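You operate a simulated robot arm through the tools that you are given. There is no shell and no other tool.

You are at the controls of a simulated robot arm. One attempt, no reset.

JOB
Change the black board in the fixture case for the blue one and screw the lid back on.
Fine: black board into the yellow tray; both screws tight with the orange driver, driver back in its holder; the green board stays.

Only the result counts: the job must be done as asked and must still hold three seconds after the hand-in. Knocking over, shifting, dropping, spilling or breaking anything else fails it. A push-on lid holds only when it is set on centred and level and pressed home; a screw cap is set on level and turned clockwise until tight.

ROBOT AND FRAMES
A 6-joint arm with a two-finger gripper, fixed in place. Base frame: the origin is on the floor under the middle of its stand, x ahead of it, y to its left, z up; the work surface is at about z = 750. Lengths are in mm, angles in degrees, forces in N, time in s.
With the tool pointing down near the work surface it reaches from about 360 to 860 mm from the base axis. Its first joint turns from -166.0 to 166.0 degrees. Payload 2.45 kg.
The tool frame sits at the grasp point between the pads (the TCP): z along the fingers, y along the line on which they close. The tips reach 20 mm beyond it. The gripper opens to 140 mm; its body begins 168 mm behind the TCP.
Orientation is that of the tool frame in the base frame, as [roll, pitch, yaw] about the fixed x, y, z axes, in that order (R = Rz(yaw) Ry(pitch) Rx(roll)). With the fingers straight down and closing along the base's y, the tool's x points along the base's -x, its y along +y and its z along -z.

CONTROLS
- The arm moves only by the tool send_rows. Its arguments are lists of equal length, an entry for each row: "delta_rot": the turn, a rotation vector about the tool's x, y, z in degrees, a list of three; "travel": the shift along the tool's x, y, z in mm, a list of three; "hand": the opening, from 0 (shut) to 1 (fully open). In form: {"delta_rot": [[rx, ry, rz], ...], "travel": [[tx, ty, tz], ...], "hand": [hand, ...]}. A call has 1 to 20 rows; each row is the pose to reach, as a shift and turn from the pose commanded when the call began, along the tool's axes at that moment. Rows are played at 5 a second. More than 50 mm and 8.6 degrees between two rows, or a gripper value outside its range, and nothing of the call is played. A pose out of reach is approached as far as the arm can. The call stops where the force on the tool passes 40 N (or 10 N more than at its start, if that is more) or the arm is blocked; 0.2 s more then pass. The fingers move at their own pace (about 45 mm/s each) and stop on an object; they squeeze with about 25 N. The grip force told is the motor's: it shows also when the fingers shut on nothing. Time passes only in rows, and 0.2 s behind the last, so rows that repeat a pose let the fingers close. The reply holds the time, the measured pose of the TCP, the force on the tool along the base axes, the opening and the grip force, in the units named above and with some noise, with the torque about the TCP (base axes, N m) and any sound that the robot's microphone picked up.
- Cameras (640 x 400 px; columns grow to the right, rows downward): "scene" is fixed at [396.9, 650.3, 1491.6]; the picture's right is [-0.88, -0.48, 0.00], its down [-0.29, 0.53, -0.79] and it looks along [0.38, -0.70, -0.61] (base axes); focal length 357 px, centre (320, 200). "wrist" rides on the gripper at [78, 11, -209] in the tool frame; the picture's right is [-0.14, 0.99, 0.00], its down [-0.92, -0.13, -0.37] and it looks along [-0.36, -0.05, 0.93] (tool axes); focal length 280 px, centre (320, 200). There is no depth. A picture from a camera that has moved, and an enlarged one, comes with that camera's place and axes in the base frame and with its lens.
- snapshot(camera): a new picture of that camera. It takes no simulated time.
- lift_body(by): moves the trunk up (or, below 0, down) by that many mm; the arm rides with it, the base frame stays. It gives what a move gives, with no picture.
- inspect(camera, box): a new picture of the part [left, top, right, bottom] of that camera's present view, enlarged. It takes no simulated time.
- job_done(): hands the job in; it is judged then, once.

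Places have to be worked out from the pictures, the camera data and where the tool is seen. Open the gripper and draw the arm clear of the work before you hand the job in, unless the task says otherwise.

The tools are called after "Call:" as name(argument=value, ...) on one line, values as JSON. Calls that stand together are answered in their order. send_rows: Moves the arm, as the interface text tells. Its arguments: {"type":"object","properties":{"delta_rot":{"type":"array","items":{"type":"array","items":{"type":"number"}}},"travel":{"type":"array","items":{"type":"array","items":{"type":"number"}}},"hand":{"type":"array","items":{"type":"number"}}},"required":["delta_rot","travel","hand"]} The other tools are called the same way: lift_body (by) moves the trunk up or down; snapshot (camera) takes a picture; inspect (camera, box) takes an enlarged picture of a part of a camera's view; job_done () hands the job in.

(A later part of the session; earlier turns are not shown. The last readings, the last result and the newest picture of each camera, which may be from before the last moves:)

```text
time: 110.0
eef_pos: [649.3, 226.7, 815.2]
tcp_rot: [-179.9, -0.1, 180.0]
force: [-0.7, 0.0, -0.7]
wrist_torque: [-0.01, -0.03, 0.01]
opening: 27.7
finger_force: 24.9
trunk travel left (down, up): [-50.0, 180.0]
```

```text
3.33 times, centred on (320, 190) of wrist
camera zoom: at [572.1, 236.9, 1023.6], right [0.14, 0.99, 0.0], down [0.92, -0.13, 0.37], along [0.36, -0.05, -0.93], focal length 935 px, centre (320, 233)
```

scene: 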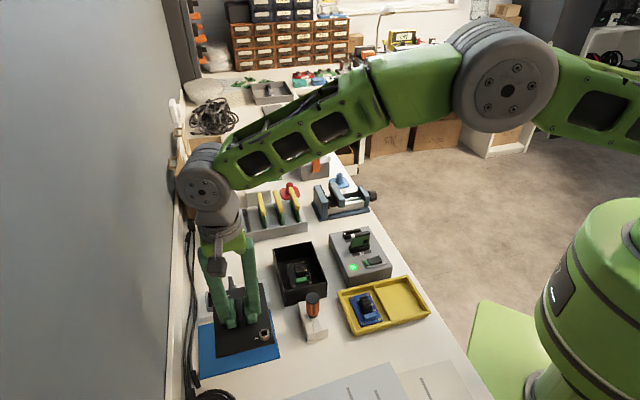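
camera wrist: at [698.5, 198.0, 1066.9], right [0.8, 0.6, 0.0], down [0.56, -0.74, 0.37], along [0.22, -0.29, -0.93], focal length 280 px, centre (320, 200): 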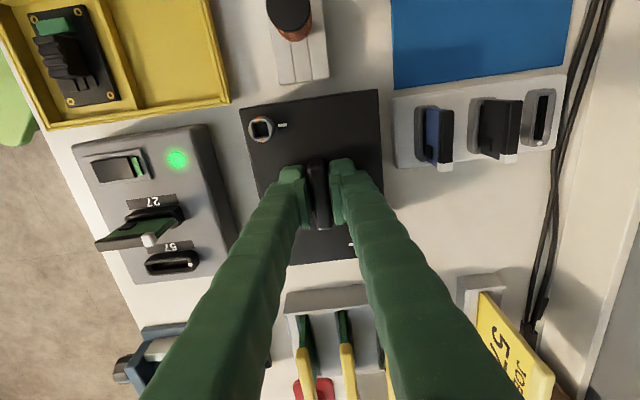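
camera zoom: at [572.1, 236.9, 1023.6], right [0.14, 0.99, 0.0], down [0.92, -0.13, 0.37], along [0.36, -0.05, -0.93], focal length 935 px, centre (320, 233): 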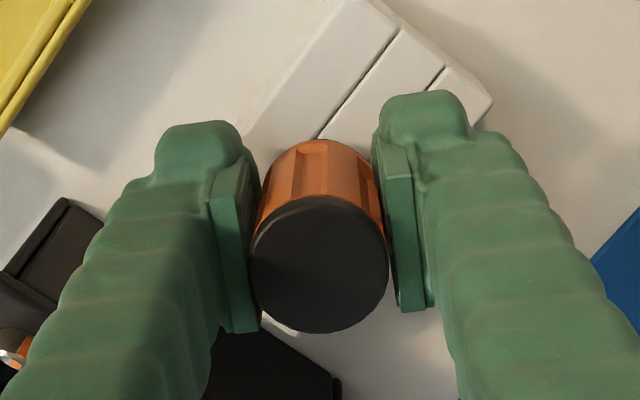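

Driver gripped (home TCP ≈ (649.7,226.4,815), yaw 180). I lift it out and check the bit.

Call:
send_rows(delta_rot=[[0, 0, 0], [0, 0, 0], [0, 0, 0], [0, 0, 0], [0, 0, 0], [0, 0, 0], [0, 0, 0]], travel=[[0, 0, -5], [0, 0, -15], [0, 0, -28], [0, 0, -50], [0, 0, -75], [0, 0, -100], [0, 0, -100]], hand=[0, 0, 0, 0, 0, 0, 0])

Call:
inspect(camera="scene", box=[295, 250, 345, 320])

Call:
inspect(camera="wrist", box=[280, 110, 360, 170])

Call:
snapshot(camera="wrist")

```text
time: 111.6
eef_pos: [645.4, 226.7, 916.2]
tcp_rot: [-180.0, 0.0, 180.0]
force: [0.6, -0.4, -1.0]
wrist_torque: [0.0, -0.03, -0.01]
opening: 27.7
finger_force: 25.1
trunk travel left (down, up): [-50.0, 180.0]
```

```text
5.71 times, centred on (320, 285) of scene
camera zoom: at [396.9, 650.3, 1491.6], right [-0.88, -0.48, 0.0], down [-0.29, 0.53, -0.79], along [0.38, -0.7, -0.61], focal length 2038 px, centre (320, -286)
```

zoom: 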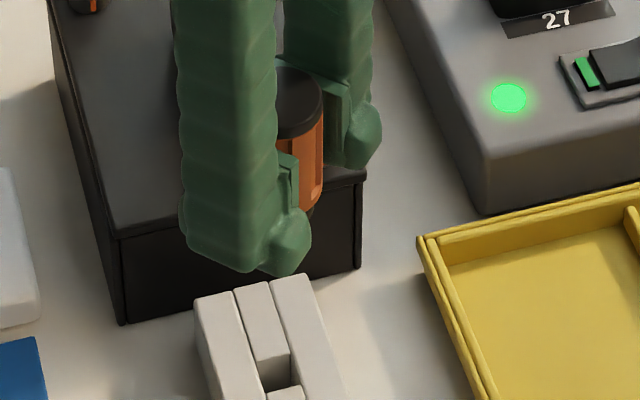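

```text
6.67 times, centred on (320, 140) of wrist
camera zoom: at [569.2, 238.5, 1125.1], right [0.14, 0.99, 0.0], down [0.92, -0.13, 0.37], along [0.36, -0.05, -0.93], focal length 1869 px, centre (320, 600)
```

zoom: 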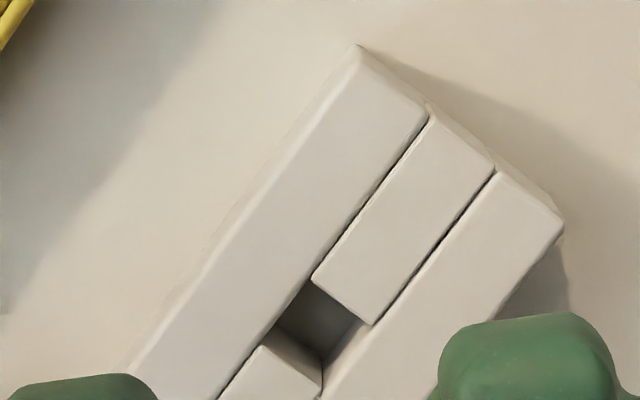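

```text
taken
camera wrist: at [569.2, 238.5, 1125.1], right [0.14, 0.99, 0.0], down [0.92, -0.13, 0.37], along [0.36, -0.05, -0.93], focal length 280 px, centre (320, 200)
```

wrist: 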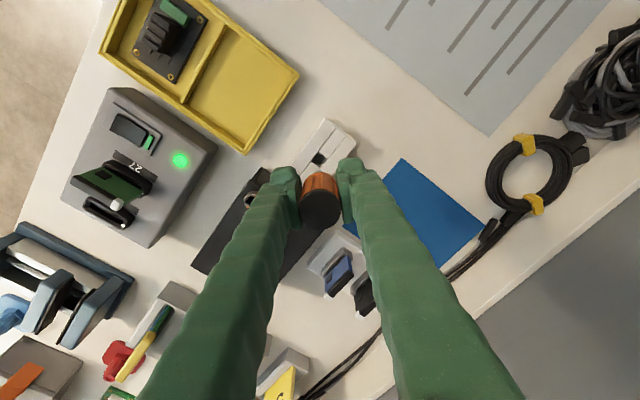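

The bit will be judged over the screw. I carry the driver over the near screw at safe height.

Call:
send_rows(delta_rot=[[0, 0, 0], [0, 0, 0], [0, 0, 0], [0, 0, 0], [0, 0, 0]], travel=[[-10, -28, 0], [-20, -56, 0], [-31.2, -82.1, 0], [-31.2, -82.1, 2], [-31.2, -82.1, 2]], hand=[0, 0, 0, 0, 0])

Call:
inspect(camera="wrist", box=[290, 140, 350, 190])

Call:
inspect(camera="scene", box=[295, 235, 345, 290])

```text
time: 112.8
eef_pos: [680.8, 143.5, 912.7]
tcp_rot: [-179.9, 0.0, -179.9]
force: [0.1, -0.1, -0.6]
wrist_torque: [-0.02, 0.0, 0.01]
opening: 27.5
finger_force: 25.2
trunk travel left (down, up): [-50.0, 180.0]
```

```text
8.00 times, centred on (320, 165) of wrist
camera zoom: at [603.1, 154.1, 1122.5], right [0.14, 0.99, 0.0], down [0.92, -0.13, 0.37], along [0.36, -0.05, -0.93], focal length 2243 px, centre (320, 480)
```

zoom: 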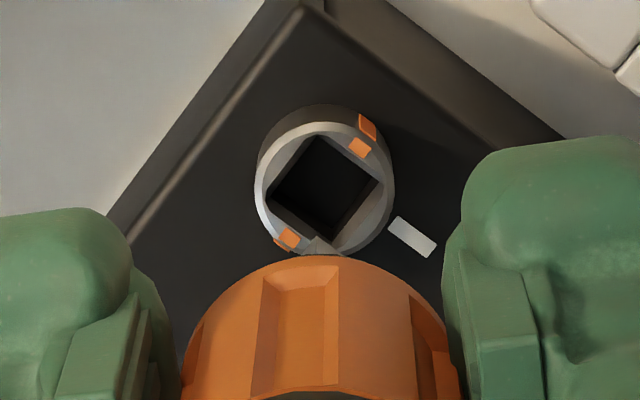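

```text
7.27 times, centred on (320, 262) of scene
camera zoom: at [396.9, 650.3, 1491.6], right [-0.88, -0.48, 0.0], down [-0.29, 0.53, -0.79], along [0.38, -0.7, -0.61], focal length 2594 px, centre (320, -254)
```

zoom: 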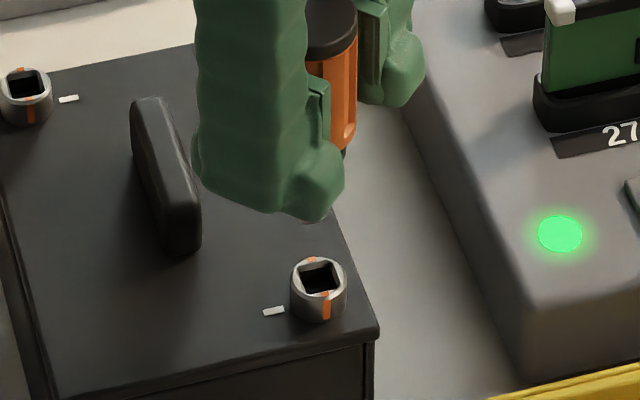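

Call:
send_rows(delta_rot=[[0, 0, 0], [0, 0, 0], [0, 0, 0], [0, 0, 0]], travel=[[3.5, 1.0, 0], [3.5, 1.0, 7], [3.5, 1.0, 14], [3.5, 1.0, 14]], hand=[0, 0, 0, 0])

Call:
inspect(camera="wrist", box=[290, 140, 350, 190])

Call:
inspect(camera="scene", box=[300, 245, 340, 285])

```text
time: 113.8
eef_pos: [676.8, 145.2, 898.8]
tcp_rot: [-180.0, 0.0, 180.0]
force: [0.0, 0.6, -0.6]
wrist_torque: [0.02, 0.0, 0.0]
opening: 27.6
finger_force: 25.2
trunk travel left (down, up): [-50.0, 180.0]
```

```text
8.00 times, centred on (320, 165) of wrist
camera zoom: at [600.3, 155.6, 1108.9], right [0.14, 0.99, 0.0], down [0.92, -0.13, 0.37], along [0.36, -0.05, -0.93], focal length 2243 px, centre (320, 480)
```

zoom: 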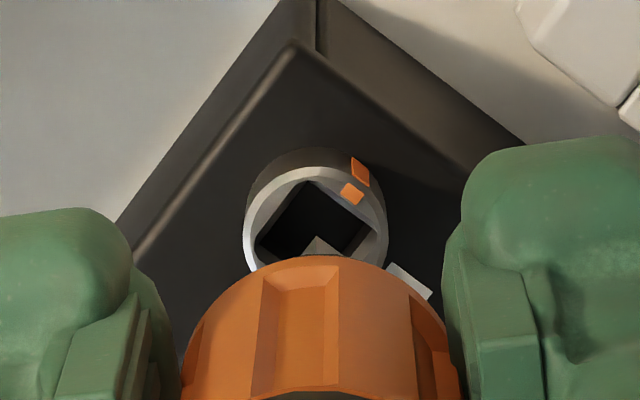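

```text
10.00 times, centred on (320, 265) of scene
camera zoom: at [396.9, 650.3, 1491.6], right [-0.88, -0.48, 0.0], down [-0.29, 0.53, -0.79], along [0.38, -0.7, -0.61], focal length 3566 px, centre (320, -450)
```

zoom: 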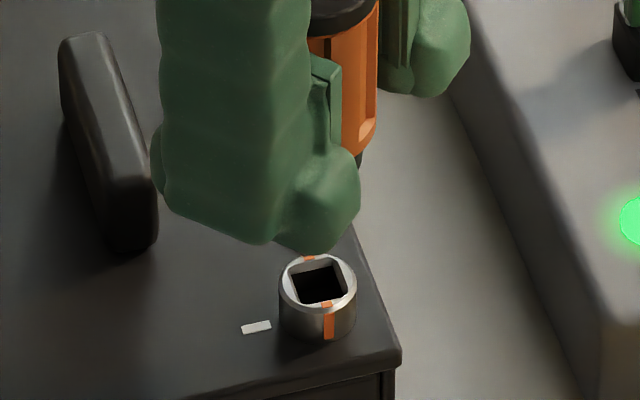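

Call:
send_rows(delta_rot=[[0, 0, 0], [0, 0, 0], [0, 0, 0], [0, 0, 0]], travel=[[0.5, -0.6, 0], [0.5, -0.6, 5], [0.5, -0.6, 10], [0.5, -0.6, 10]], hand=[0, 0, 0, 0])

Call:
inspect(camera="wrist", box=[290, 140, 350, 190])

Call:
inspect(camera="scene", box=[300, 245, 340, 285])

```text
time: 114.8
eef_pos: [678.6, 143.9, 888.9]
tcp_rot: [-179.8, 0.0, -180.0]
force: [-0.7, 0.3, 0.4]
wrist_torque: [0.01, -0.02, 0.01]
opening: 27.6
finger_force: 25.3
trunk travel left (down, up): [-50.0, 180.0]
```

```text
8.00 times, centred on (320, 165) of wrist
camera zoom: at [600.6, 154.5, 1097.8], right [0.14, 0.99, 0.0], down [0.92, -0.13, 0.37], along [0.36, -0.05, -0.93], focal length 2243 px, centre (320, 480)
```

zoom: 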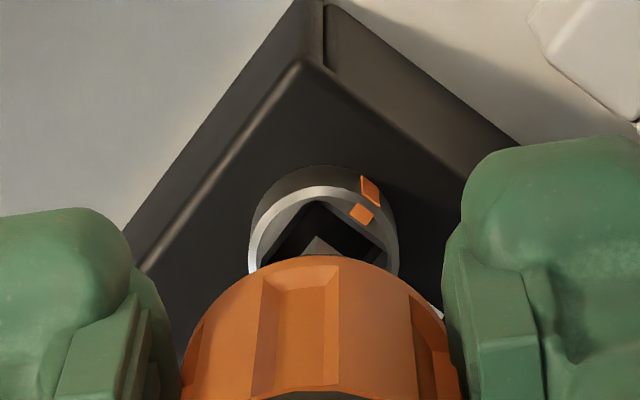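

```text
10.00 times, centred on (320, 265) of scene
camera zoom: at [396.9, 650.3, 1491.6], right [-0.88, -0.48, 0.0], down [-0.29, 0.53, -0.79], along [0.38, -0.7, -0.61], focal length 3566 px, centre (320, -450)
```

zoom: 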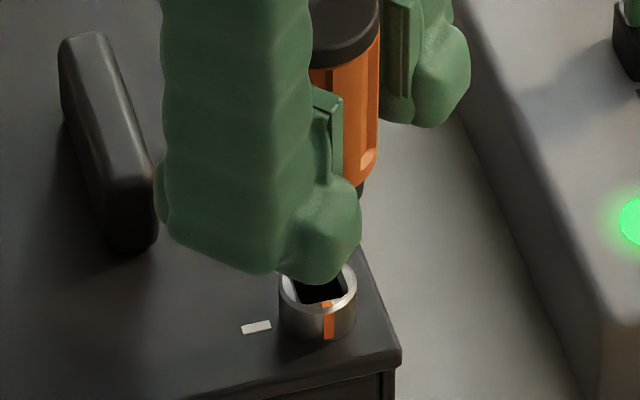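

Centred over the socket with matching orientation. I lower into the socket in small steps watching the force.

Call:
send_rows(delta_rot=[[0, 0, 0], [0, 0, 0], [0, 0, 0], [0, 0, 0], [0, 0, 0], [0, 0, 0]], travel=[[0, 0.3, 2], [0, 0.3, 4], [0, 0.3, 6], [0, 0.3, 7.5], [0, 0.3, 9], [0, 0.3, 9]], hand=[0, 0, 0, 0, 0, 0])

Call:
inspect(camera="wrist", box=[290, 140, 350, 190])

Call:
inspect(camera="scene", box=[300, 245, 340, 285])

```text
time: 116.2
eef_pos: [677.9, 144.1, 879.0]
tcp_rot: [180.0, 0.0, -179.9]
force: [-0.1, -0.1, -1.0]
wrist_torque: [-0.02, 0.0, -0.03]
opening: 27.8
finger_force: 24.9
trunk travel left (down, up): [-50.0, 180.0]
```

```text
8.00 times, centred on (320, 165) of wrist
camera zoom: at [599.0, 155.3, 1088.5], right [0.14, 0.99, 0.0], down [0.92, -0.13, 0.37], along [0.36, -0.05, -0.93], focal length 2243 px, centre (320, 480)
```

zoom: 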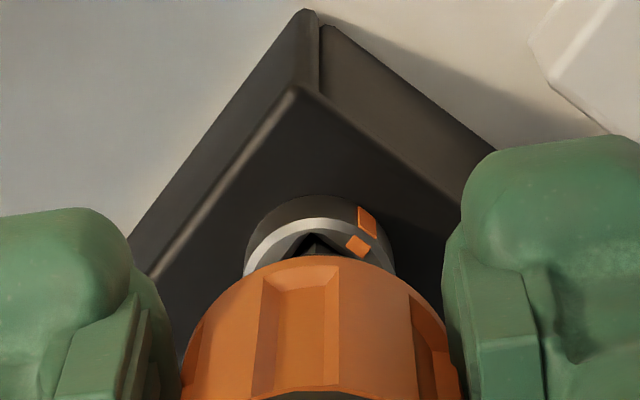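

```text
10.00 times, centred on (320, 265) of scene
camera zoom: at [396.9, 650.3, 1491.6], right [-0.88, -0.48, 0.0], down [-0.29, 0.53, -0.79], along [0.38, -0.7, -0.61], focal length 3566 px, centre (320, -450)
```

zoom: 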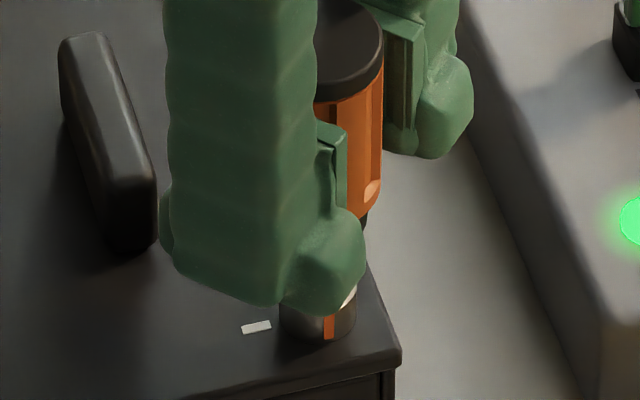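

Call:
send_rows(delta_rot=[[0, 0, 0], [0, 0, 0], [0, 0, 0], [0, 0, 0], [0, 0, 0]], travel=[[0, 0, 1], [0, 0, 2], [0, 0, 3], [0, 0, 4], [0, 0, 4]], hand=[0, 0, 0, 0, 0])

Call:
inspect(camera="wrist", box=[290, 140, 350, 190])

```text
time: 117.4
eef_pos: [676.9, 145.0, 877.6]
tcp_rot: [-180.0, 0.3, 180.0]
force: [-1.9, 0.1, 24.4]
wrist_torque: [0.05, 0.11, 0.01]
opening: 27.7
finger_force: 24.9
trunk travel left (down, up): [-50.0, 180.0]
```

```text
8.00 times, centred on (320, 165) of wrist
camera zoom: at [598.5, 154.9, 1086.6], right [0.14, 0.99, 0.0], down [0.92, -0.13, 0.37], along [0.37, -0.05, -0.93], focal length 2243 px, centre (320, 480)
```

zoom: 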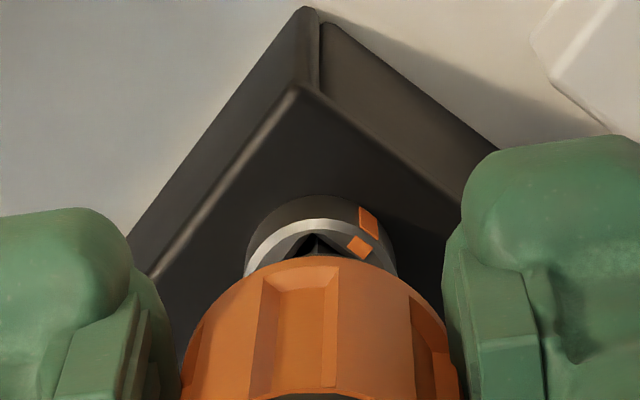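

Bit bottomed in the socket. I ease to a light push and turn clockwise 40°, then look at the mark and torque.

Call:
send_rows(delta_rot=[[0, 0, 0], [0, 0, 6], [0, 0, 12], [0, 0, 18], [0, 0, 24], [0, 0, 30], [0, 0, 36], [0, 0, 40], [0, 0, 40]], travel=[[0, 0, -1.3], [0, 0, -1.3], [0, 0, -1.3], [0, 0, -1.3], [0, 0, -1.3], [0, 0, -1.3], [0, 0, -1.3], [0, 0, -1.3], [0, 0, -1.3]], hand=[0, 0, 0, 0, 0, 0, 0, 0, 0])

Call:
inspect(camera="wrist", box=[290, 140, 350, 190])

Call:
inspect(camera="scene", box=[300, 245, 340, 285])

```text
time: 119.4
eef_pos: [675.7, 145.8, 877.3]
tcp_rot: [-180.0, 0.1, 140.0]
force: [1.9, -2.9, 9.2]
wrist_torque: [-0.16, -0.11, 0.02]
opening: 27.6
finger_force: 24.7
trunk travel left (down, up): [-50.0, 180.0]
```

```text
8.00 times, centred on (320, 165) of wrist
camera zoom: at [624.0, 203.5, 1086.7], right [0.74, 0.67, 0.0], down [0.62, -0.69, 0.37], along [0.25, -0.27, -0.93], focal length 2243 px, centre (320, 480)
```

zoom: 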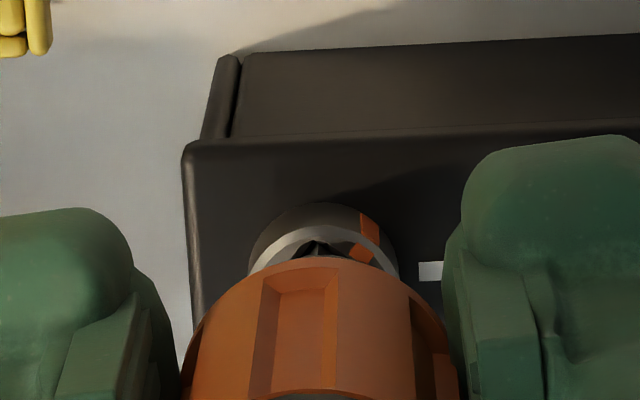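

```text
10.00 times, centred on (320, 265) of scene
camera zoom: at [396.9, 650.3, 1491.6], right [-0.88, -0.48, 0.0], down [-0.29, 0.53, -0.79], along [0.38, -0.7, -0.61], focal length 3566 px, centre (320, -450)
```

zoom: 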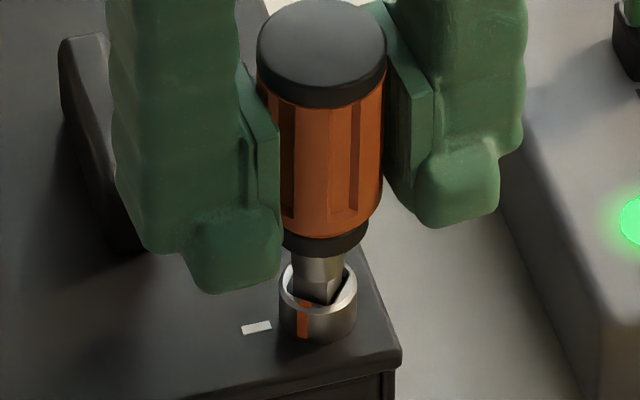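

The screw turns clockwise easily (mark moved ~35°). I keep turning.

Call:
send_rows(delta_rot=[[0, 0, 6], [0, 0, 12], [0, 0, 18], [0, 0, 24], [0, 0, 30], [0, 0, 30]], travel=[[0, 0, 0], [0, 0, 0], [0, 0, 0], [0, 0, 0], [0, 0, 0], [0, 0, 0]], hand=[0, 0, 0, 0, 0, 0])

Call:
inspect(camera="scene", box=[300, 245, 340, 285])

Call:
inspect(camera="wrist", box=[290, 140, 350, 190])

```text
time: 120.8
eef_pos: [675.8, 146.0, 877.9]
tcp_rot: [179.9, 0.0, 109.8]
force: [-3.0, 0.8, 7.8]
wrist_torque: [0.03, 0.16, -0.02]
opening: 27.8
finger_force: 24.6
trunk travel left (down, up): [-50.0, 180.0]
```

```text
10.00 times, centred on (320, 265) of scene
camera zoom: at [396.9, 650.3, 1491.6], right [-0.88, -0.48, 0.0], down [-0.29, 0.53, -0.79], along [0.38, -0.7, -0.61], focal length 3566 px, centre (320, -450)
```

zoom: 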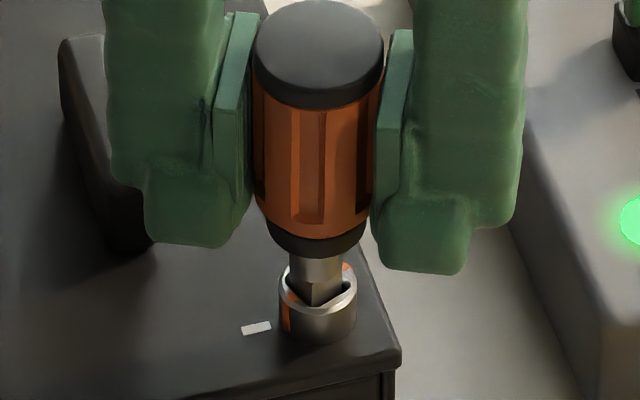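

```text
8.00 times, centred on (320, 165) of wrist
camera zoom: at [660.8, 222.6, 1086.6], right [0.98, 0.21, 0.0], down [0.19, -0.91, 0.37], along [0.08, -0.36, -0.93], focal length 2243 px, centre (320, 480)
```

zoom: 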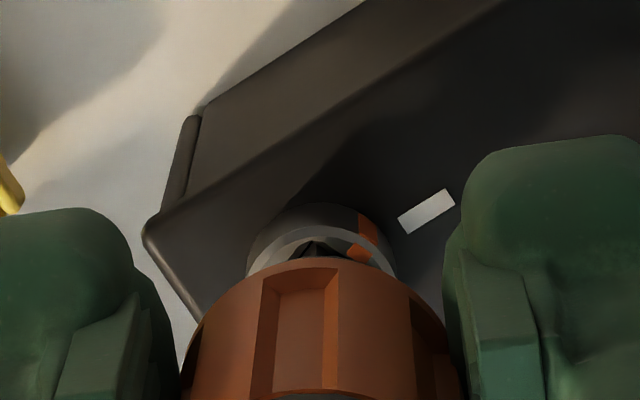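

Mark is ~20° from the tick, still no torque. I continue in smaller steps to see whether it comes tight at the tick.

Call:
send_rows(delta_rot=[[0, 0, 5], [0, 0, 10], [0, 0, 15], [0, 0, 20], [0, 0, 24], [0, 0, 24]], travel=[[0, 0, 0], [0, 0, 0], [0, 0, 0], [0, 0, 0], [0, 0, 0], [0, 0, 0]], hand=[0, 0, 0, 0, 0, 0])

Call:
inspect(camera="scene", box=[300, 245, 340, 285])

Call:
inspect(camera="wrist", box=[290, 140, 350, 190])

```text
time: 122.2
eef_pos: [675.8, 144.7, 877.6]
tcp_rot: [-180.0, 0.0, 86.0]
force: [0.6, 0.5, 5.2]
wrist_torque: [0.03, -0.03, 0.03]
opening: 27.7
finger_force: 25.1
trunk travel left (down, up): [-50.0, 180.0]
```

```text
10.00 times, centred on (320, 265) of scene
camera zoom: at [396.9, 650.3, 1491.6], right [-0.88, -0.48, 0.0], down [-0.29, 0.53, -0.79], along [0.38, -0.7, -0.61], focal length 3566 px, centre (320, -450)
```

zoom: 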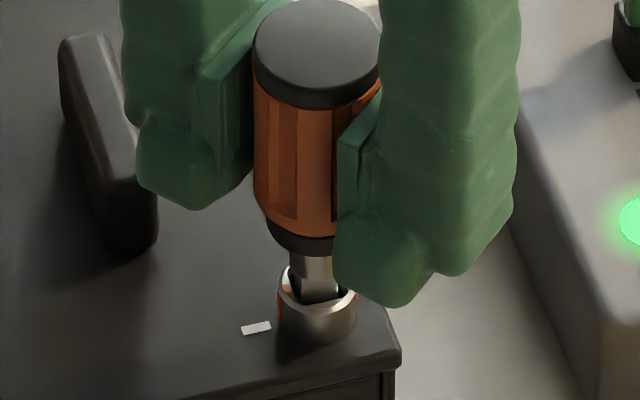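

```text
8.00 times, centred on (320, 165) of wrist
camera zoom: at [693.9, 222.3, 1086.6], right [0.98, -0.21, 0.0], down [-0.19, -0.91, 0.37], along [-0.08, -0.36, -0.93], focal length 2243 px, centre (320, 480)
```

zoom: 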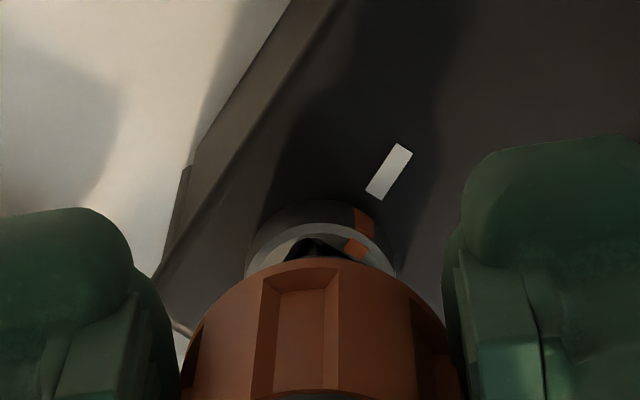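

Mark is now aligned with the tick but there's no tightening torque yet. I continue clockwise to find the tight stop.

Call:
send_rows(delta_rot=[[0, 0, 5], [0, 0, 10], [0, 0, 15], [0, 0, 20], [0, 0, 20]], travel=[[0, 0, 0], [0, 0, 0], [0, 0, 0], [0, 0, 0], [0, 0, 0]], hand=[0, 0, 0, 0, 0])

Call:
inspect(camera="scene", box=[300, 245, 340, 285])

Call:
inspect(camera="wrist", box=[290, 140, 350, 190])

```text
time: 123.4
eef_pos: [677.3, 144.1, 876.7]
tcp_rot: [179.9, 0.1, 65.9]
force: [-1.2, -2.4, 7.7]
wrist_torque: [-0.11, 0.03, 0.29]
opening: 27.8
finger_force: 24.9
trunk travel left (down, up): [-50.0, 180.0]
```

```text
10.00 times, centred on (320, 265) of scene
camera zoom: at [396.9, 650.3, 1491.6], right [-0.88, -0.48, 0.0], down [-0.29, 0.53, -0.79], along [0.38, -0.7, -0.61], focal length 3566 px, centre (320, -450)
```

zoom: 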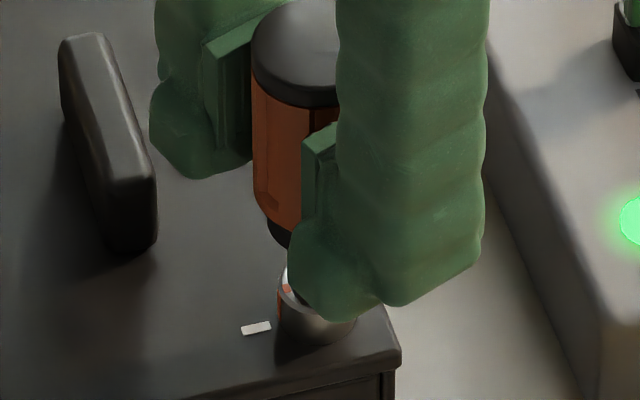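

```text
8.00 times, centred on (320, 165) of wrist
camera zoom: at [719.6, 212.2, 1086.4], right [0.85, -0.53, 0.0], down [-0.49, -0.79, 0.37], along [-0.2, -0.31, -0.93], focal length 2243 px, centre (320, 480)
```

zoom: 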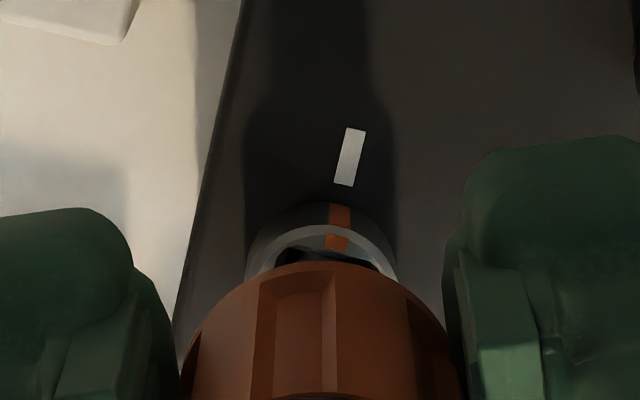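

Now torque is 0.29 Nm with the mark lined up with the tick: the near screw has hit its tight stop. A few more degrees to make sure it is firmly tight.

Call:
send_rows(delta_rot=[[0, 0, 4], [0, 0, 8], [0, 0, 8]], travel=[[0, 0, 0.3], [0, 0, 0.3], [0, 0, 0.3]], hand=[0, 0, 0])

Call:
inspect(camera="wrist", box=[290, 140, 350, 190])

Call:
inspect(camera="scene", box=[260, 220, 360, 308])

```text
time: 124.2
eef_pos: [678.2, 146.2, 877.8]
tcp_rot: [180.0, -0.1, 58.1]
force: [0.9, -0.9, 6.3]
wrist_torque: [0.05, -0.05, 0.37]
opening: 28.1
finger_force: 24.8
trunk travel left (down, up): [-50.0, 180.0]
```

```text
8.00 times, centred on (320, 165) of wrist
camera zoom: at [728.9, 206.4, 1086.3], right [0.77, -0.64, 0.0], down [-0.6, -0.71, 0.37], along [-0.24, -0.28, -0.93], focal length 2243 px, centre (320, 480)
```

zoom: 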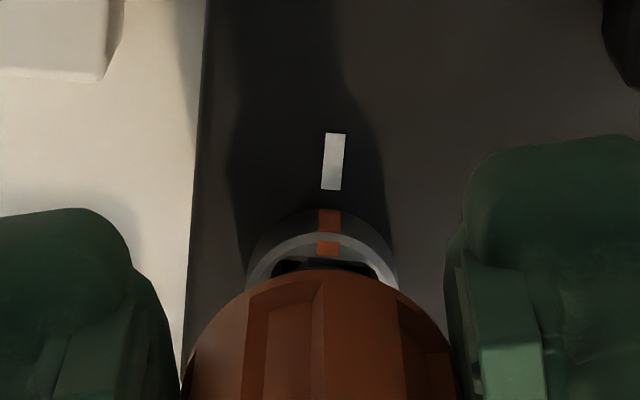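

```text
4.55 times, centred on (310, 264) of scene
camera zoom: at [396.9, 650.3, 1491.6], right [-0.88, -0.48, 0.0], down [-0.29, 0.53, -0.79], along [0.38, -0.7, -0.61], focal length 1621 px, centre (366, -91)
```

zoom: 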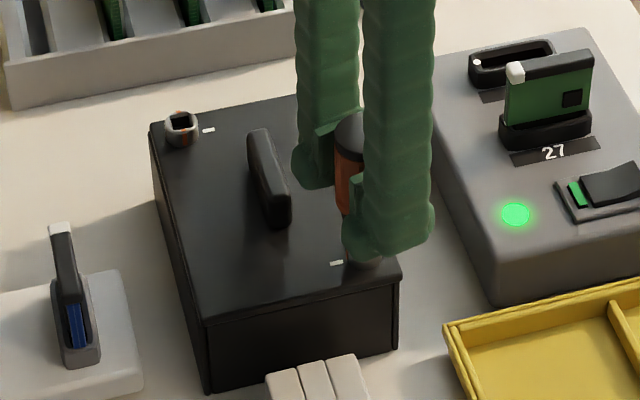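

Near screw is tight (0.37 Nm, driver just slipping). I unload by turning back ~16° within the bit's play, then withdraw gently, watching that the lid isn't pulled.

Call:
send_rows(delta_rot=[[0, 0, -6], [0, 0, -12], [0, 0, -17], [0, 0, -17], [0, 0, -17], [0, 0, -17], [0, 0, -17]], travel=[[0, 0, -0.5], [0, 0, -0.8], [0, 0, -0.8], [0, 0, -0.8], [0, 0, -2], [0, 0, -3.5], [0, 0, -3.5]], hand=[0, 0, 0, 0, 0, 0, 0])

Call:
inspect(camera="wrist", box=[290, 140, 350, 190])

Call:
inspect(camera="scene", box=[300, 245, 340, 285])

```text
time: 125.8
eef_pos: [676.7, 146.0, 880.0]
tcp_rot: [180.0, 0.1, 75.0]
force: [0.3, 8.7, -3.5]
wrist_torque: [0.46, -0.02, 0.02]
opening: 28.2
finger_force: 25.2
trunk travel left (down, up): [-50.0, 180.0]
```

```text
8.00 times, centred on (320, 165) of wrist
camera zoom: at [708.9, 217.8, 1088.8], right [0.92, -0.39, 0.0], down [-0.36, -0.86, 0.37], along [-0.14, -0.34, -0.93], focal length 2243 px, centre (320, 480)
```

zoom: 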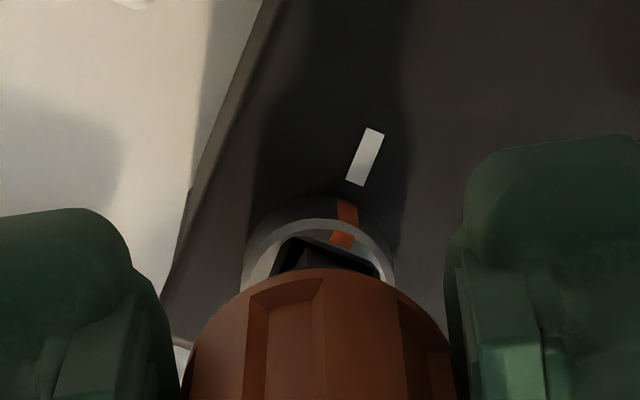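

```text
10.00 times, centred on (320, 265) of scene
camera zoom: at [396.9, 650.3, 1491.6], right [-0.88, -0.48, 0.0], down [-0.29, 0.53, -0.79], along [0.38, -0.7, -0.61], focal length 3566 px, centre (320, -450)
```

zoom: 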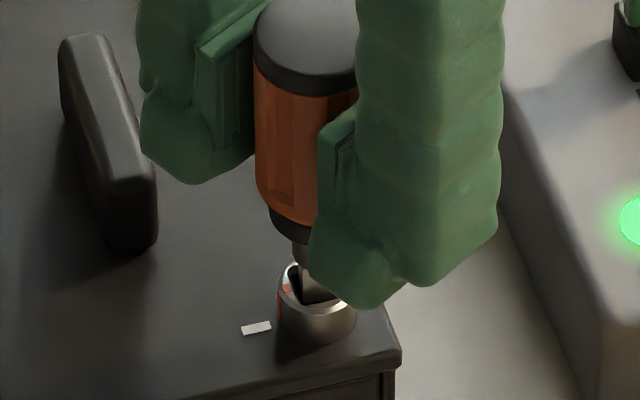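

The screw stayed at the tick; there's a sideways load on the bit (8.7 N in +y). I relieve that by shifting ~1.7 mm in +y, then lift out.

Call:
send_rows(delta_rot=[[0, 0, 0], [0, 0, 0], [0, 0, 0]], travel=[[0.8, -0.2, 0], [1.7, -0.4, 0], [1.7, -0.4, 0]], hand=[0, 0, 0])

```text
time: 126.6
eef_pos: [677.5, 145.9, 880.3]
tcp_rot: [180.0, 0.1, 75.0]
force: [-0.2, -2.3, -0.2]
wrist_torque: [-0.15, 0.02, 0.0]
opening: 28.3
finger_force: 24.9
trunk travel left (down, up): [-50.0, 180.0]
```

Side load is gone. I lift the driver straight out in small steps.

Call:
send_rows(delta_rot=[[0, 0, 0], [0, 0, 0], [0, 0, 0], [0, 0, 0], [0, 0, 0], [0, 0, 0], [0, 0, 0]], travel=[[-0.2, 0, -1.5], [-0.2, 0, -3], [-0.2, 0, -5], [-0.2, 0, -8], [-0.2, 0, -14], [-0.2, 0, -24], [-0.2, 0, -24]], hand=[0, 0, 0, 0, 0, 0, 0])

Call:
inspect(camera="scene", box=[260, 220, 360, 308])

Call:
inspect(camera="wrist", box=[290, 130, 350, 180])

Call:
inspect(camera="scene", box=[300, 245, 340, 285])

```text
time: 128.2
eef_pos: [675.5, 145.4, 905.5]
tcp_rot: [180.0, 0.1, 75.0]
force: [0.4, 0.0, -0.4]
wrist_torque: [-0.02, 0.01, 0.0]
opening: 28.0
finger_force: 24.8
trunk travel left (down, up): [-50.0, 180.0]
```

```text
4.55 times, centred on (310, 264) of scene
camera zoom: at [396.9, 650.3, 1491.6], right [-0.88, -0.48, 0.0], down [-0.29, 0.53, -0.79], along [0.38, -0.7, -0.61], focal length 1621 px, centre (366, -91)
```

zoom: 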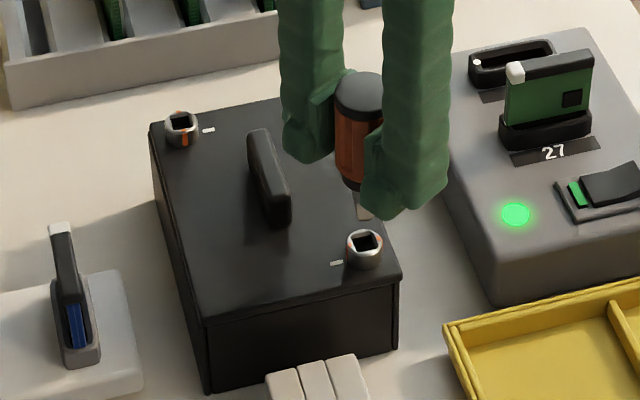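

```text
8.00 times, centred on (320, 155) of wrist
camera zoom: at [708.9, 217.9, 1113.8], right [0.92, -0.39, 0.0], down [-0.36, -0.86, 0.37], along [-0.14, -0.34, -0.93], focal length 2243 px, centre (320, 560)
```

zoom: 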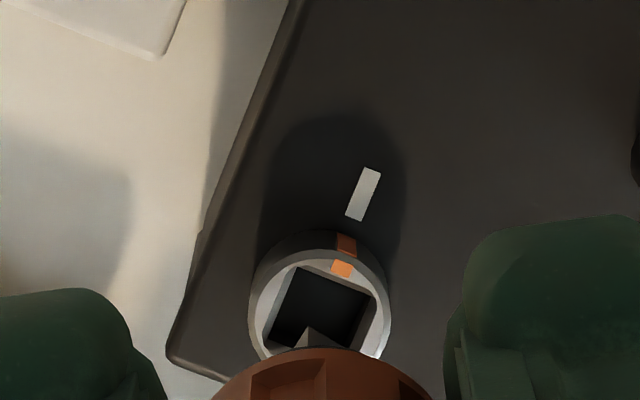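

```text
10.00 times, centred on (320, 265) of scene
camera zoom: at [396.9, 650.3, 1491.6], right [-0.88, -0.48, 0.0], down [-0.29, 0.53, -0.79], along [0.38, -0.7, -0.61], focal length 3566 px, centre (320, -450)
```

zoom: 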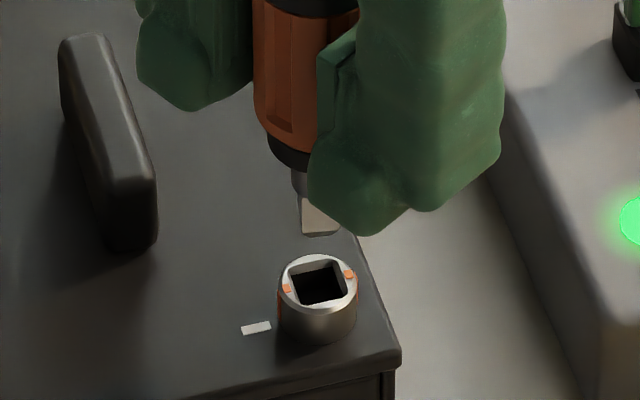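

Near screw: mark on the tick, lid in place. Next the far screw: I raise, turn back ~96° (so the square bit is again aligned with the socket) and move over it.

Call:
send_rows(delta_rot=[[0, 0, 0], [0, 0, -8], [0, 0, -16], [0, 0, -24], [0, 0, -32], [0, 0, -40], [0, 0, -48], [0, 0, -56], [0, 0, -64], [0, 0, -72], [0, 0, -80], [0, 0, -88], [0, 0, -95.6], [0, 0, -95.6]], travel=[[0, 0, -15], [0.5, 12, -20], [1, 24, -20], [1.5, 36, -20], [2, 48, -20], [2.5, 60, -20], [3, 72, -20], [3.5, 84, -20], [4, 96, -20], [4.5, 108, -20], [5, 120, -20], [6, 131, -20], [6.5, 140.5, -20], [6.5, 140.5, -20]], hand=[0, 0, 0, 0, 0, 0, 0, 0, 0, 0, 0, 0, 0, 0])

Call:
snapshot(camera="wrist")

Call:
inspect(camera="wrist", box=[280, 120, 360, 180])

Call:
inspect(camera="scene", box=[255, 195, 325, 285])

```text
time: 131.2
eef_pos: [814.2, 115.0, 925.2]
tcp_rot: [-179.9, 0.0, 170.7]
force: [0.4, 0.6, 0.3]
wrist_torque: [0.0, 0.0, -0.01]
opening: 27.8
finger_force: 25.0
trunk travel left (down, up): [-50.0, 180.0]
```

```text
taken
camera wrist: at [739.5, 137.7, 1133.5], right [0.3, 0.96, 0.0], down [0.89, -0.28, 0.37], along [0.35, -0.11, -0.93], focal length 280 px, centre (320, 200)
```

wrist: 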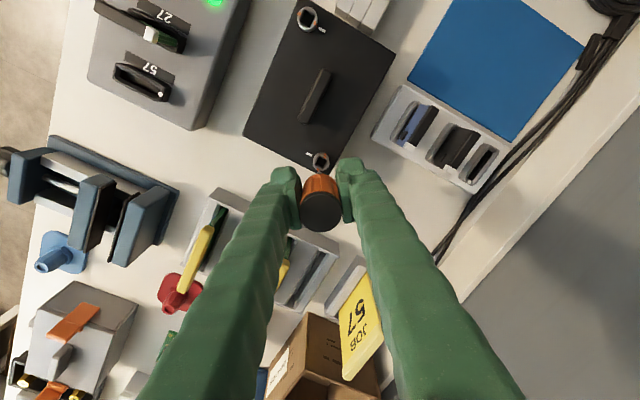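

```text
6.67 times, centred on (320, 150) of wrist
camera zoom: at [739.5, 137.7, 1133.5], right [0.3, 0.96, 0.0], down [0.89, -0.28, 0.37], along [0.35, -0.11, -0.93], focal length 1869 px, centre (320, 533)
```

zoom: 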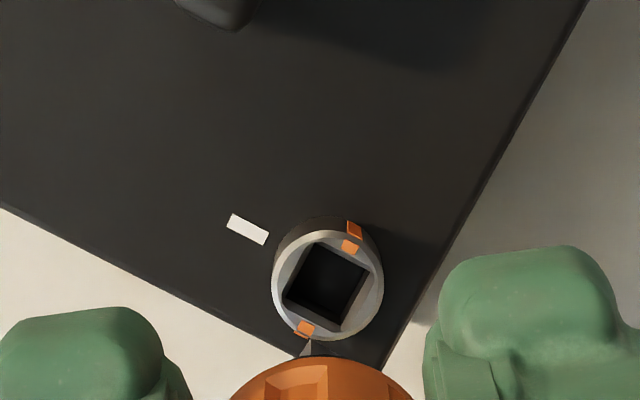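

```text
4.44 times, centred on (290, 240) of scene
camera zoom: at [396.9, 650.3, 1491.6], right [-0.88, -0.48, 0.0], down [-0.29, 0.53, -0.79], along [0.38, -0.7, -0.61], focal length 1585 px, centre (453, 22)
```

zoom: 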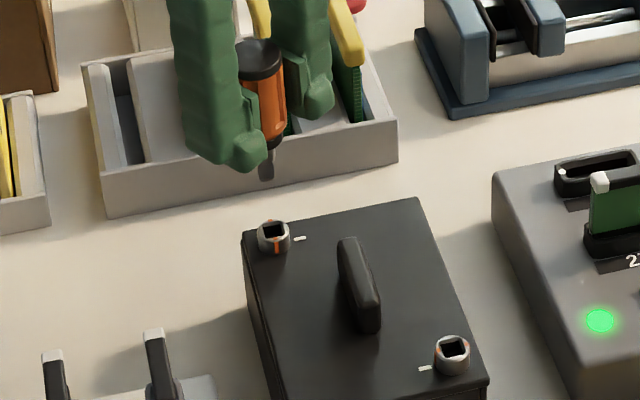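

Call:
send_rows(delta_rot=[[0, 0, 0], [0, 0, 0], [0, 0, 0], [0, 0, 0], [0, 0, 0]], travel=[[1.5, 1.4, 0], [1.5, 1.4, 8], [1.5, 1.4, 17], [1.5, 1.4, 25], [1.5, 1.4, 25]], hand=[0, 0, 0, 0, 0])

Call:
inspect(camera="wrist", box=[290, 140, 350, 190])

Call:
inspect(camera="scene", box=[260, 215, 310, 265])

```text
time: 132.4
eef_pos: [813.2, 117.6, 899.1]
tcp_rot: [-179.8, 0.1, 170.6]
force: [0.5, -0.4, -0.5]
wrist_torque: [-0.01, 0.01, -0.03]
opening: 27.7
finger_force: 24.8
trunk travel left (down, up): [-50.0, 180.0]
```

```text
8.00 times, centred on (320, 165) of wrist
camera zoom: at [739.0, 140.8, 1107.8], right [0.3, 0.95, 0.0], down [0.89, -0.28, 0.37], along [0.35, -0.11, -0.93], focal length 2243 px, centre (320, 480)
```

zoom: 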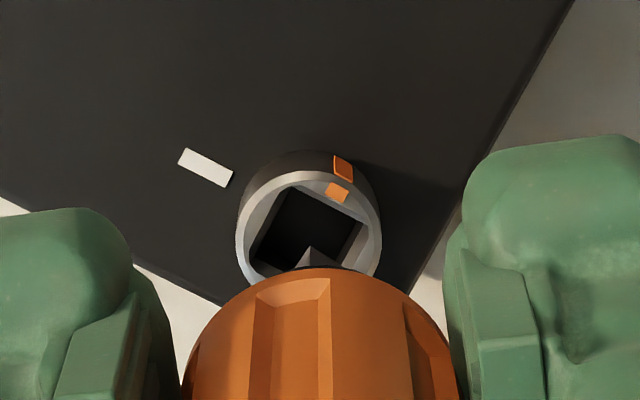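

```text
8.00 times, centred on (285, 240) of scene
camera zoom: at [396.9, 650.3, 1491.6], right [-0.88, -0.48, 0.0], down [-0.29, 0.53, -0.79], along [0.38, -0.7, -0.61], focal length 2853 px, centre (600, -120)
```

zoom: 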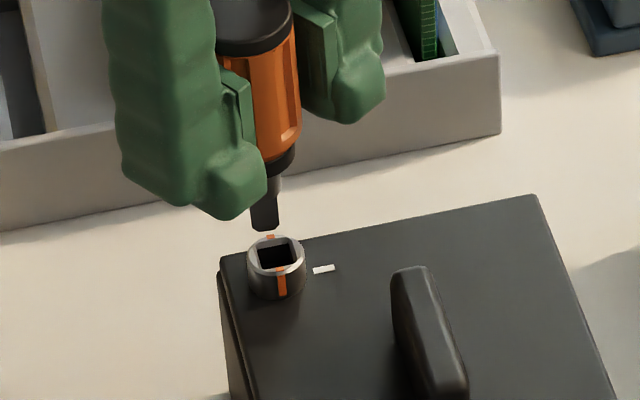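

Call:
inspect(camera="scene", box=[268, 232, 292, 256])

Call:
inspect(camera="scene", box=[268, 210, 298, 250])

```text
16.00 times, centred on (280, 244) of scene
camera zoom: at [396.9, 650.3, 1491.6], right [-0.88, -0.48, 0.0], down [-0.29, 0.53, -0.79], along [0.38, -0.7, -0.61], focal length 5706 px, centre (960, -504)
```

zoom: 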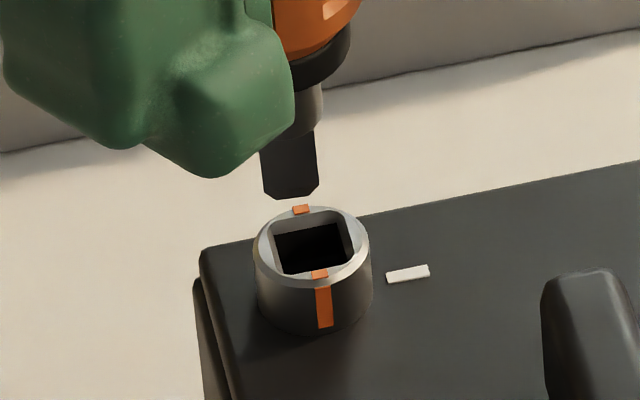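

```text
10.00 times, centred on (283, 230) of scene
camera zoom: at [396.9, 650.3, 1491.6], right [-0.88, -0.48, 0.0], down [-0.29, 0.53, -0.79], along [0.38, -0.7, -0.61], focal length 3566 px, centre (690, -100)
```

zoom: 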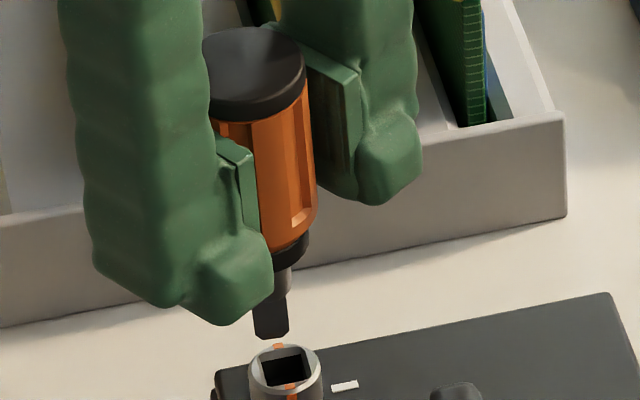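

The bit is slightly tilted in the pads, so the tip is offset a bit from the tool axis. I correct (+0.9, −2.2) and lower 8 mm, then compare tip and socket in the scene view.

Call:
send_rows(delta_rot=[[0, 0, 0], [0, 0, 0], [0, 0, 0], [0, 0, 0]], travel=[[0.9, -2.2, 0], [0.9, -2.2, 4], [0.9, -2.2, 8], [0.9, -2.2, 8]], hand=[0, 0, 0, 0])

Call:
inspect(camera="scene", box=[268, 232, 292, 256])

Call:
inspect(camera="wrist", box=[290, 140, 350, 190])

```text
time: 133.4
eef_pos: [812.0, 114.6, 891.9]
tcp_rot: [-179.9, -0.1, 170.6]
force: [-0.4, 0.3, -0.8]
wrist_torque: [-0.02, 0.01, 0.02]
opening: 27.7
finger_force: 25.1
trunk travel left (down, up): [-50.0, 180.0]
```

```text
16.00 times, centred on (280, 244) of scene
camera zoom: at [396.9, 650.3, 1491.6], right [-0.88, -0.48, 0.0], down [-0.29, 0.53, -0.79], along [0.38, -0.7, -0.61], focal length 5706 px, centre (960, -504)
```

zoom: 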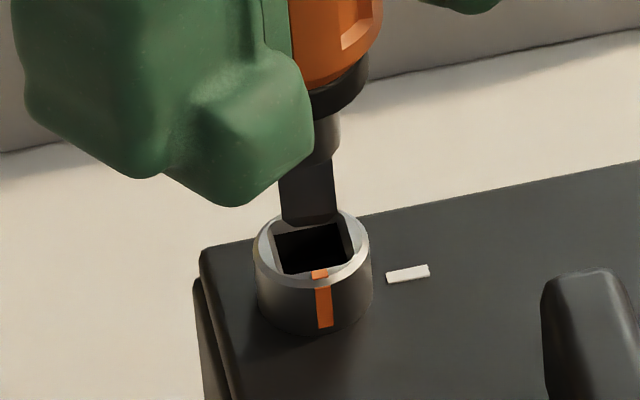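

```text
8.00 times, centred on (320, 165) of wrist
camera zoom: at [737.6, 138.7, 1100.6], right [0.3, 0.95, 0.0], down [0.89, -0.28, 0.37], along [0.35, -0.11, -0.93], focal length 2243 px, centre (320, 480)
```

zoom: 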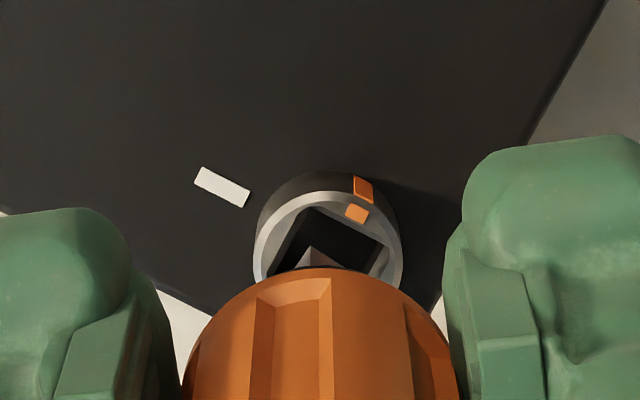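

Call:
send_rows(delta_rot=[[0, 0, 0], [0, 0, 0], [0, 0, 0], [0, 0, 0]], travel=[[0.1, 0.6, 0], [0.1, 0.6, 3], [0.1, 0.6, 6], [0.1, 0.6, 6]], hand=[0, 0, 0, 0])

Call:
inspect(camera="scene", box=[268, 232, 292, 256])

Call:
inspect(camera="wrist", box=[290, 140, 350, 190])

```text
time: 134.4
eef_pos: [811.5, 115.9, 884.1]
tcp_rot: [179.9, -0.1, 170.6]
force: [0.0, 0.0, -0.6]
wrist_torque: [-0.01, -0.03, 0.02]
opening: 27.9
finger_force: 25.1
trunk travel left (down, up): [-50.0, 180.0]
```

```text
16.00 times, centred on (280, 244) of scene
camera zoom: at [396.9, 650.3, 1491.6], right [-0.88, -0.48, 0.0], down [-0.29, 0.53, -0.79], along [0.38, -0.7, -0.61], focal length 5706 px, centre (960, -504)
```

zoom: 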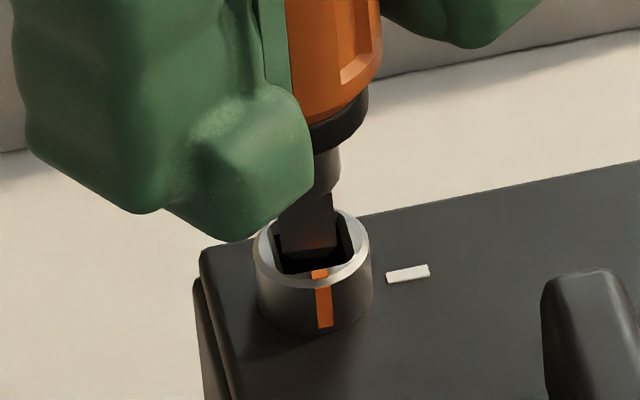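

```text
8.00 times, centred on (320, 165) of wrist
camera zoom: at [737.2, 139.9, 1094.2], right [0.3, 0.95, 0.0], down [0.89, -0.28, 0.37], along [0.35, -0.11, -0.93], focal length 2243 px, centre (320, 480)
```

zoom: 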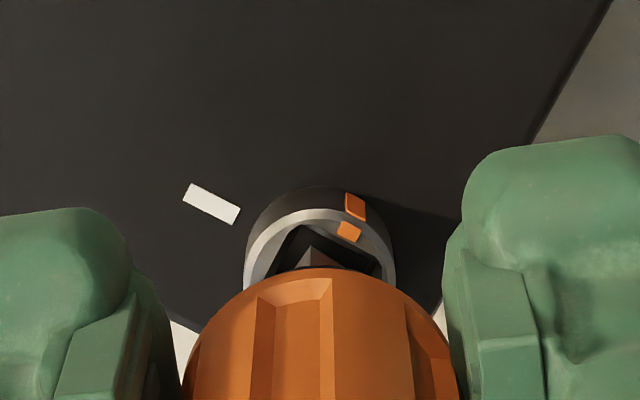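

The bit tip is entering the far socket, nearly centred. I lower in small steps until it bottoms.

Call:
send_rows(delta_rot=[[0, 0, 0], [0, 0, 0], [0, 0, 0], [0, 0, 0], [0, 0, 0]], travel=[[0.1, -0.4, 1.5], [0.1, -0.4, 3], [0.1, -0.4, 4.5], [0.1, -0.4, 6], [0.1, -0.4, 6]], hand=[0, 0, 0, 0, 0])

Call:
inspect(camera="scene", box=[268, 232, 292, 256])

Call:
inspect(camera="wrist", box=[290, 140, 350, 190])

```text
time: 135.6
eef_pos: [810.1, 116.5, 879.7]
tcp_rot: [-179.9, 0.0, 170.6]
force: [0.4, -0.1, 0.2]
wrist_torque: [0.04, 0.04, 0.02]
opening: 27.9
finger_force: 24.8
trunk travel left (down, up): [-50.0, 180.0]
```

```text
16.00 times, centred on (280, 244) of scene
camera zoom: at [396.9, 650.3, 1491.6], right [-0.88, -0.48, 0.0], down [-0.29, 0.53, -0.79], along [0.38, -0.7, -0.61], focal length 5706 px, centre (960, -504)
```

zoom: 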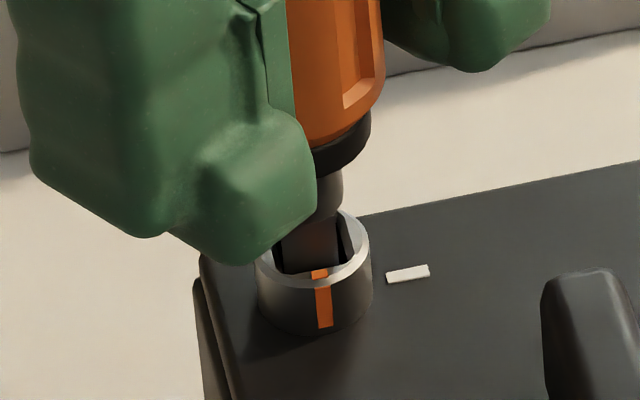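

```text
8.00 times, centred on (320, 165) of wrist
camera zoom: at [737.3, 139.7, 1088.9], right [0.3, 0.95, 0.0], down [0.89, -0.28, 0.37], along [0.35, -0.11, -0.93], focal length 2243 px, centre (320, 480)
```

zoom: 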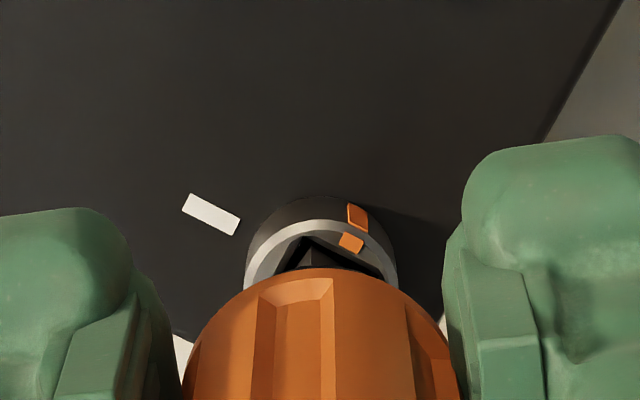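

Call:
send_rows(delta_rot=[[0, 0, 0], [0, 0, 0], [0, 0, 0], [0, 0, 0]], travel=[[0, 0, 1], [0, 0, 2], [0, 0, 3], [0, 0, 3]], hand=[0, 0, 0, 0])

Call:
inspect(camera="scene", box=[268, 232, 292, 256])

```text
time: 136.6
eef_pos: [811.9, 116.4, 877.5]
tcp_rot: [180.0, 0.1, 170.6]
force: [-1.5, 0.7, 8.5]
wrist_torque: [0.04, 0.03, 0.01]
opening: 27.5
finger_force: 25.1
trunk travel left (down, up): [-50.0, 180.0]
```

```text
16.00 times, centred on (280, 244) of scene
camera zoom: at [396.9, 650.3, 1491.6], right [-0.88, -0.48, 0.0], down [-0.29, 0.53, -0.79], along [0.38, -0.7, -0.61], focal length 5706 px, centre (960, -504)
```

zoom: 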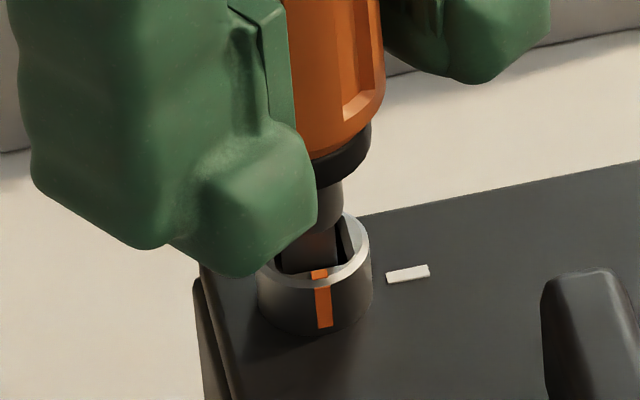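

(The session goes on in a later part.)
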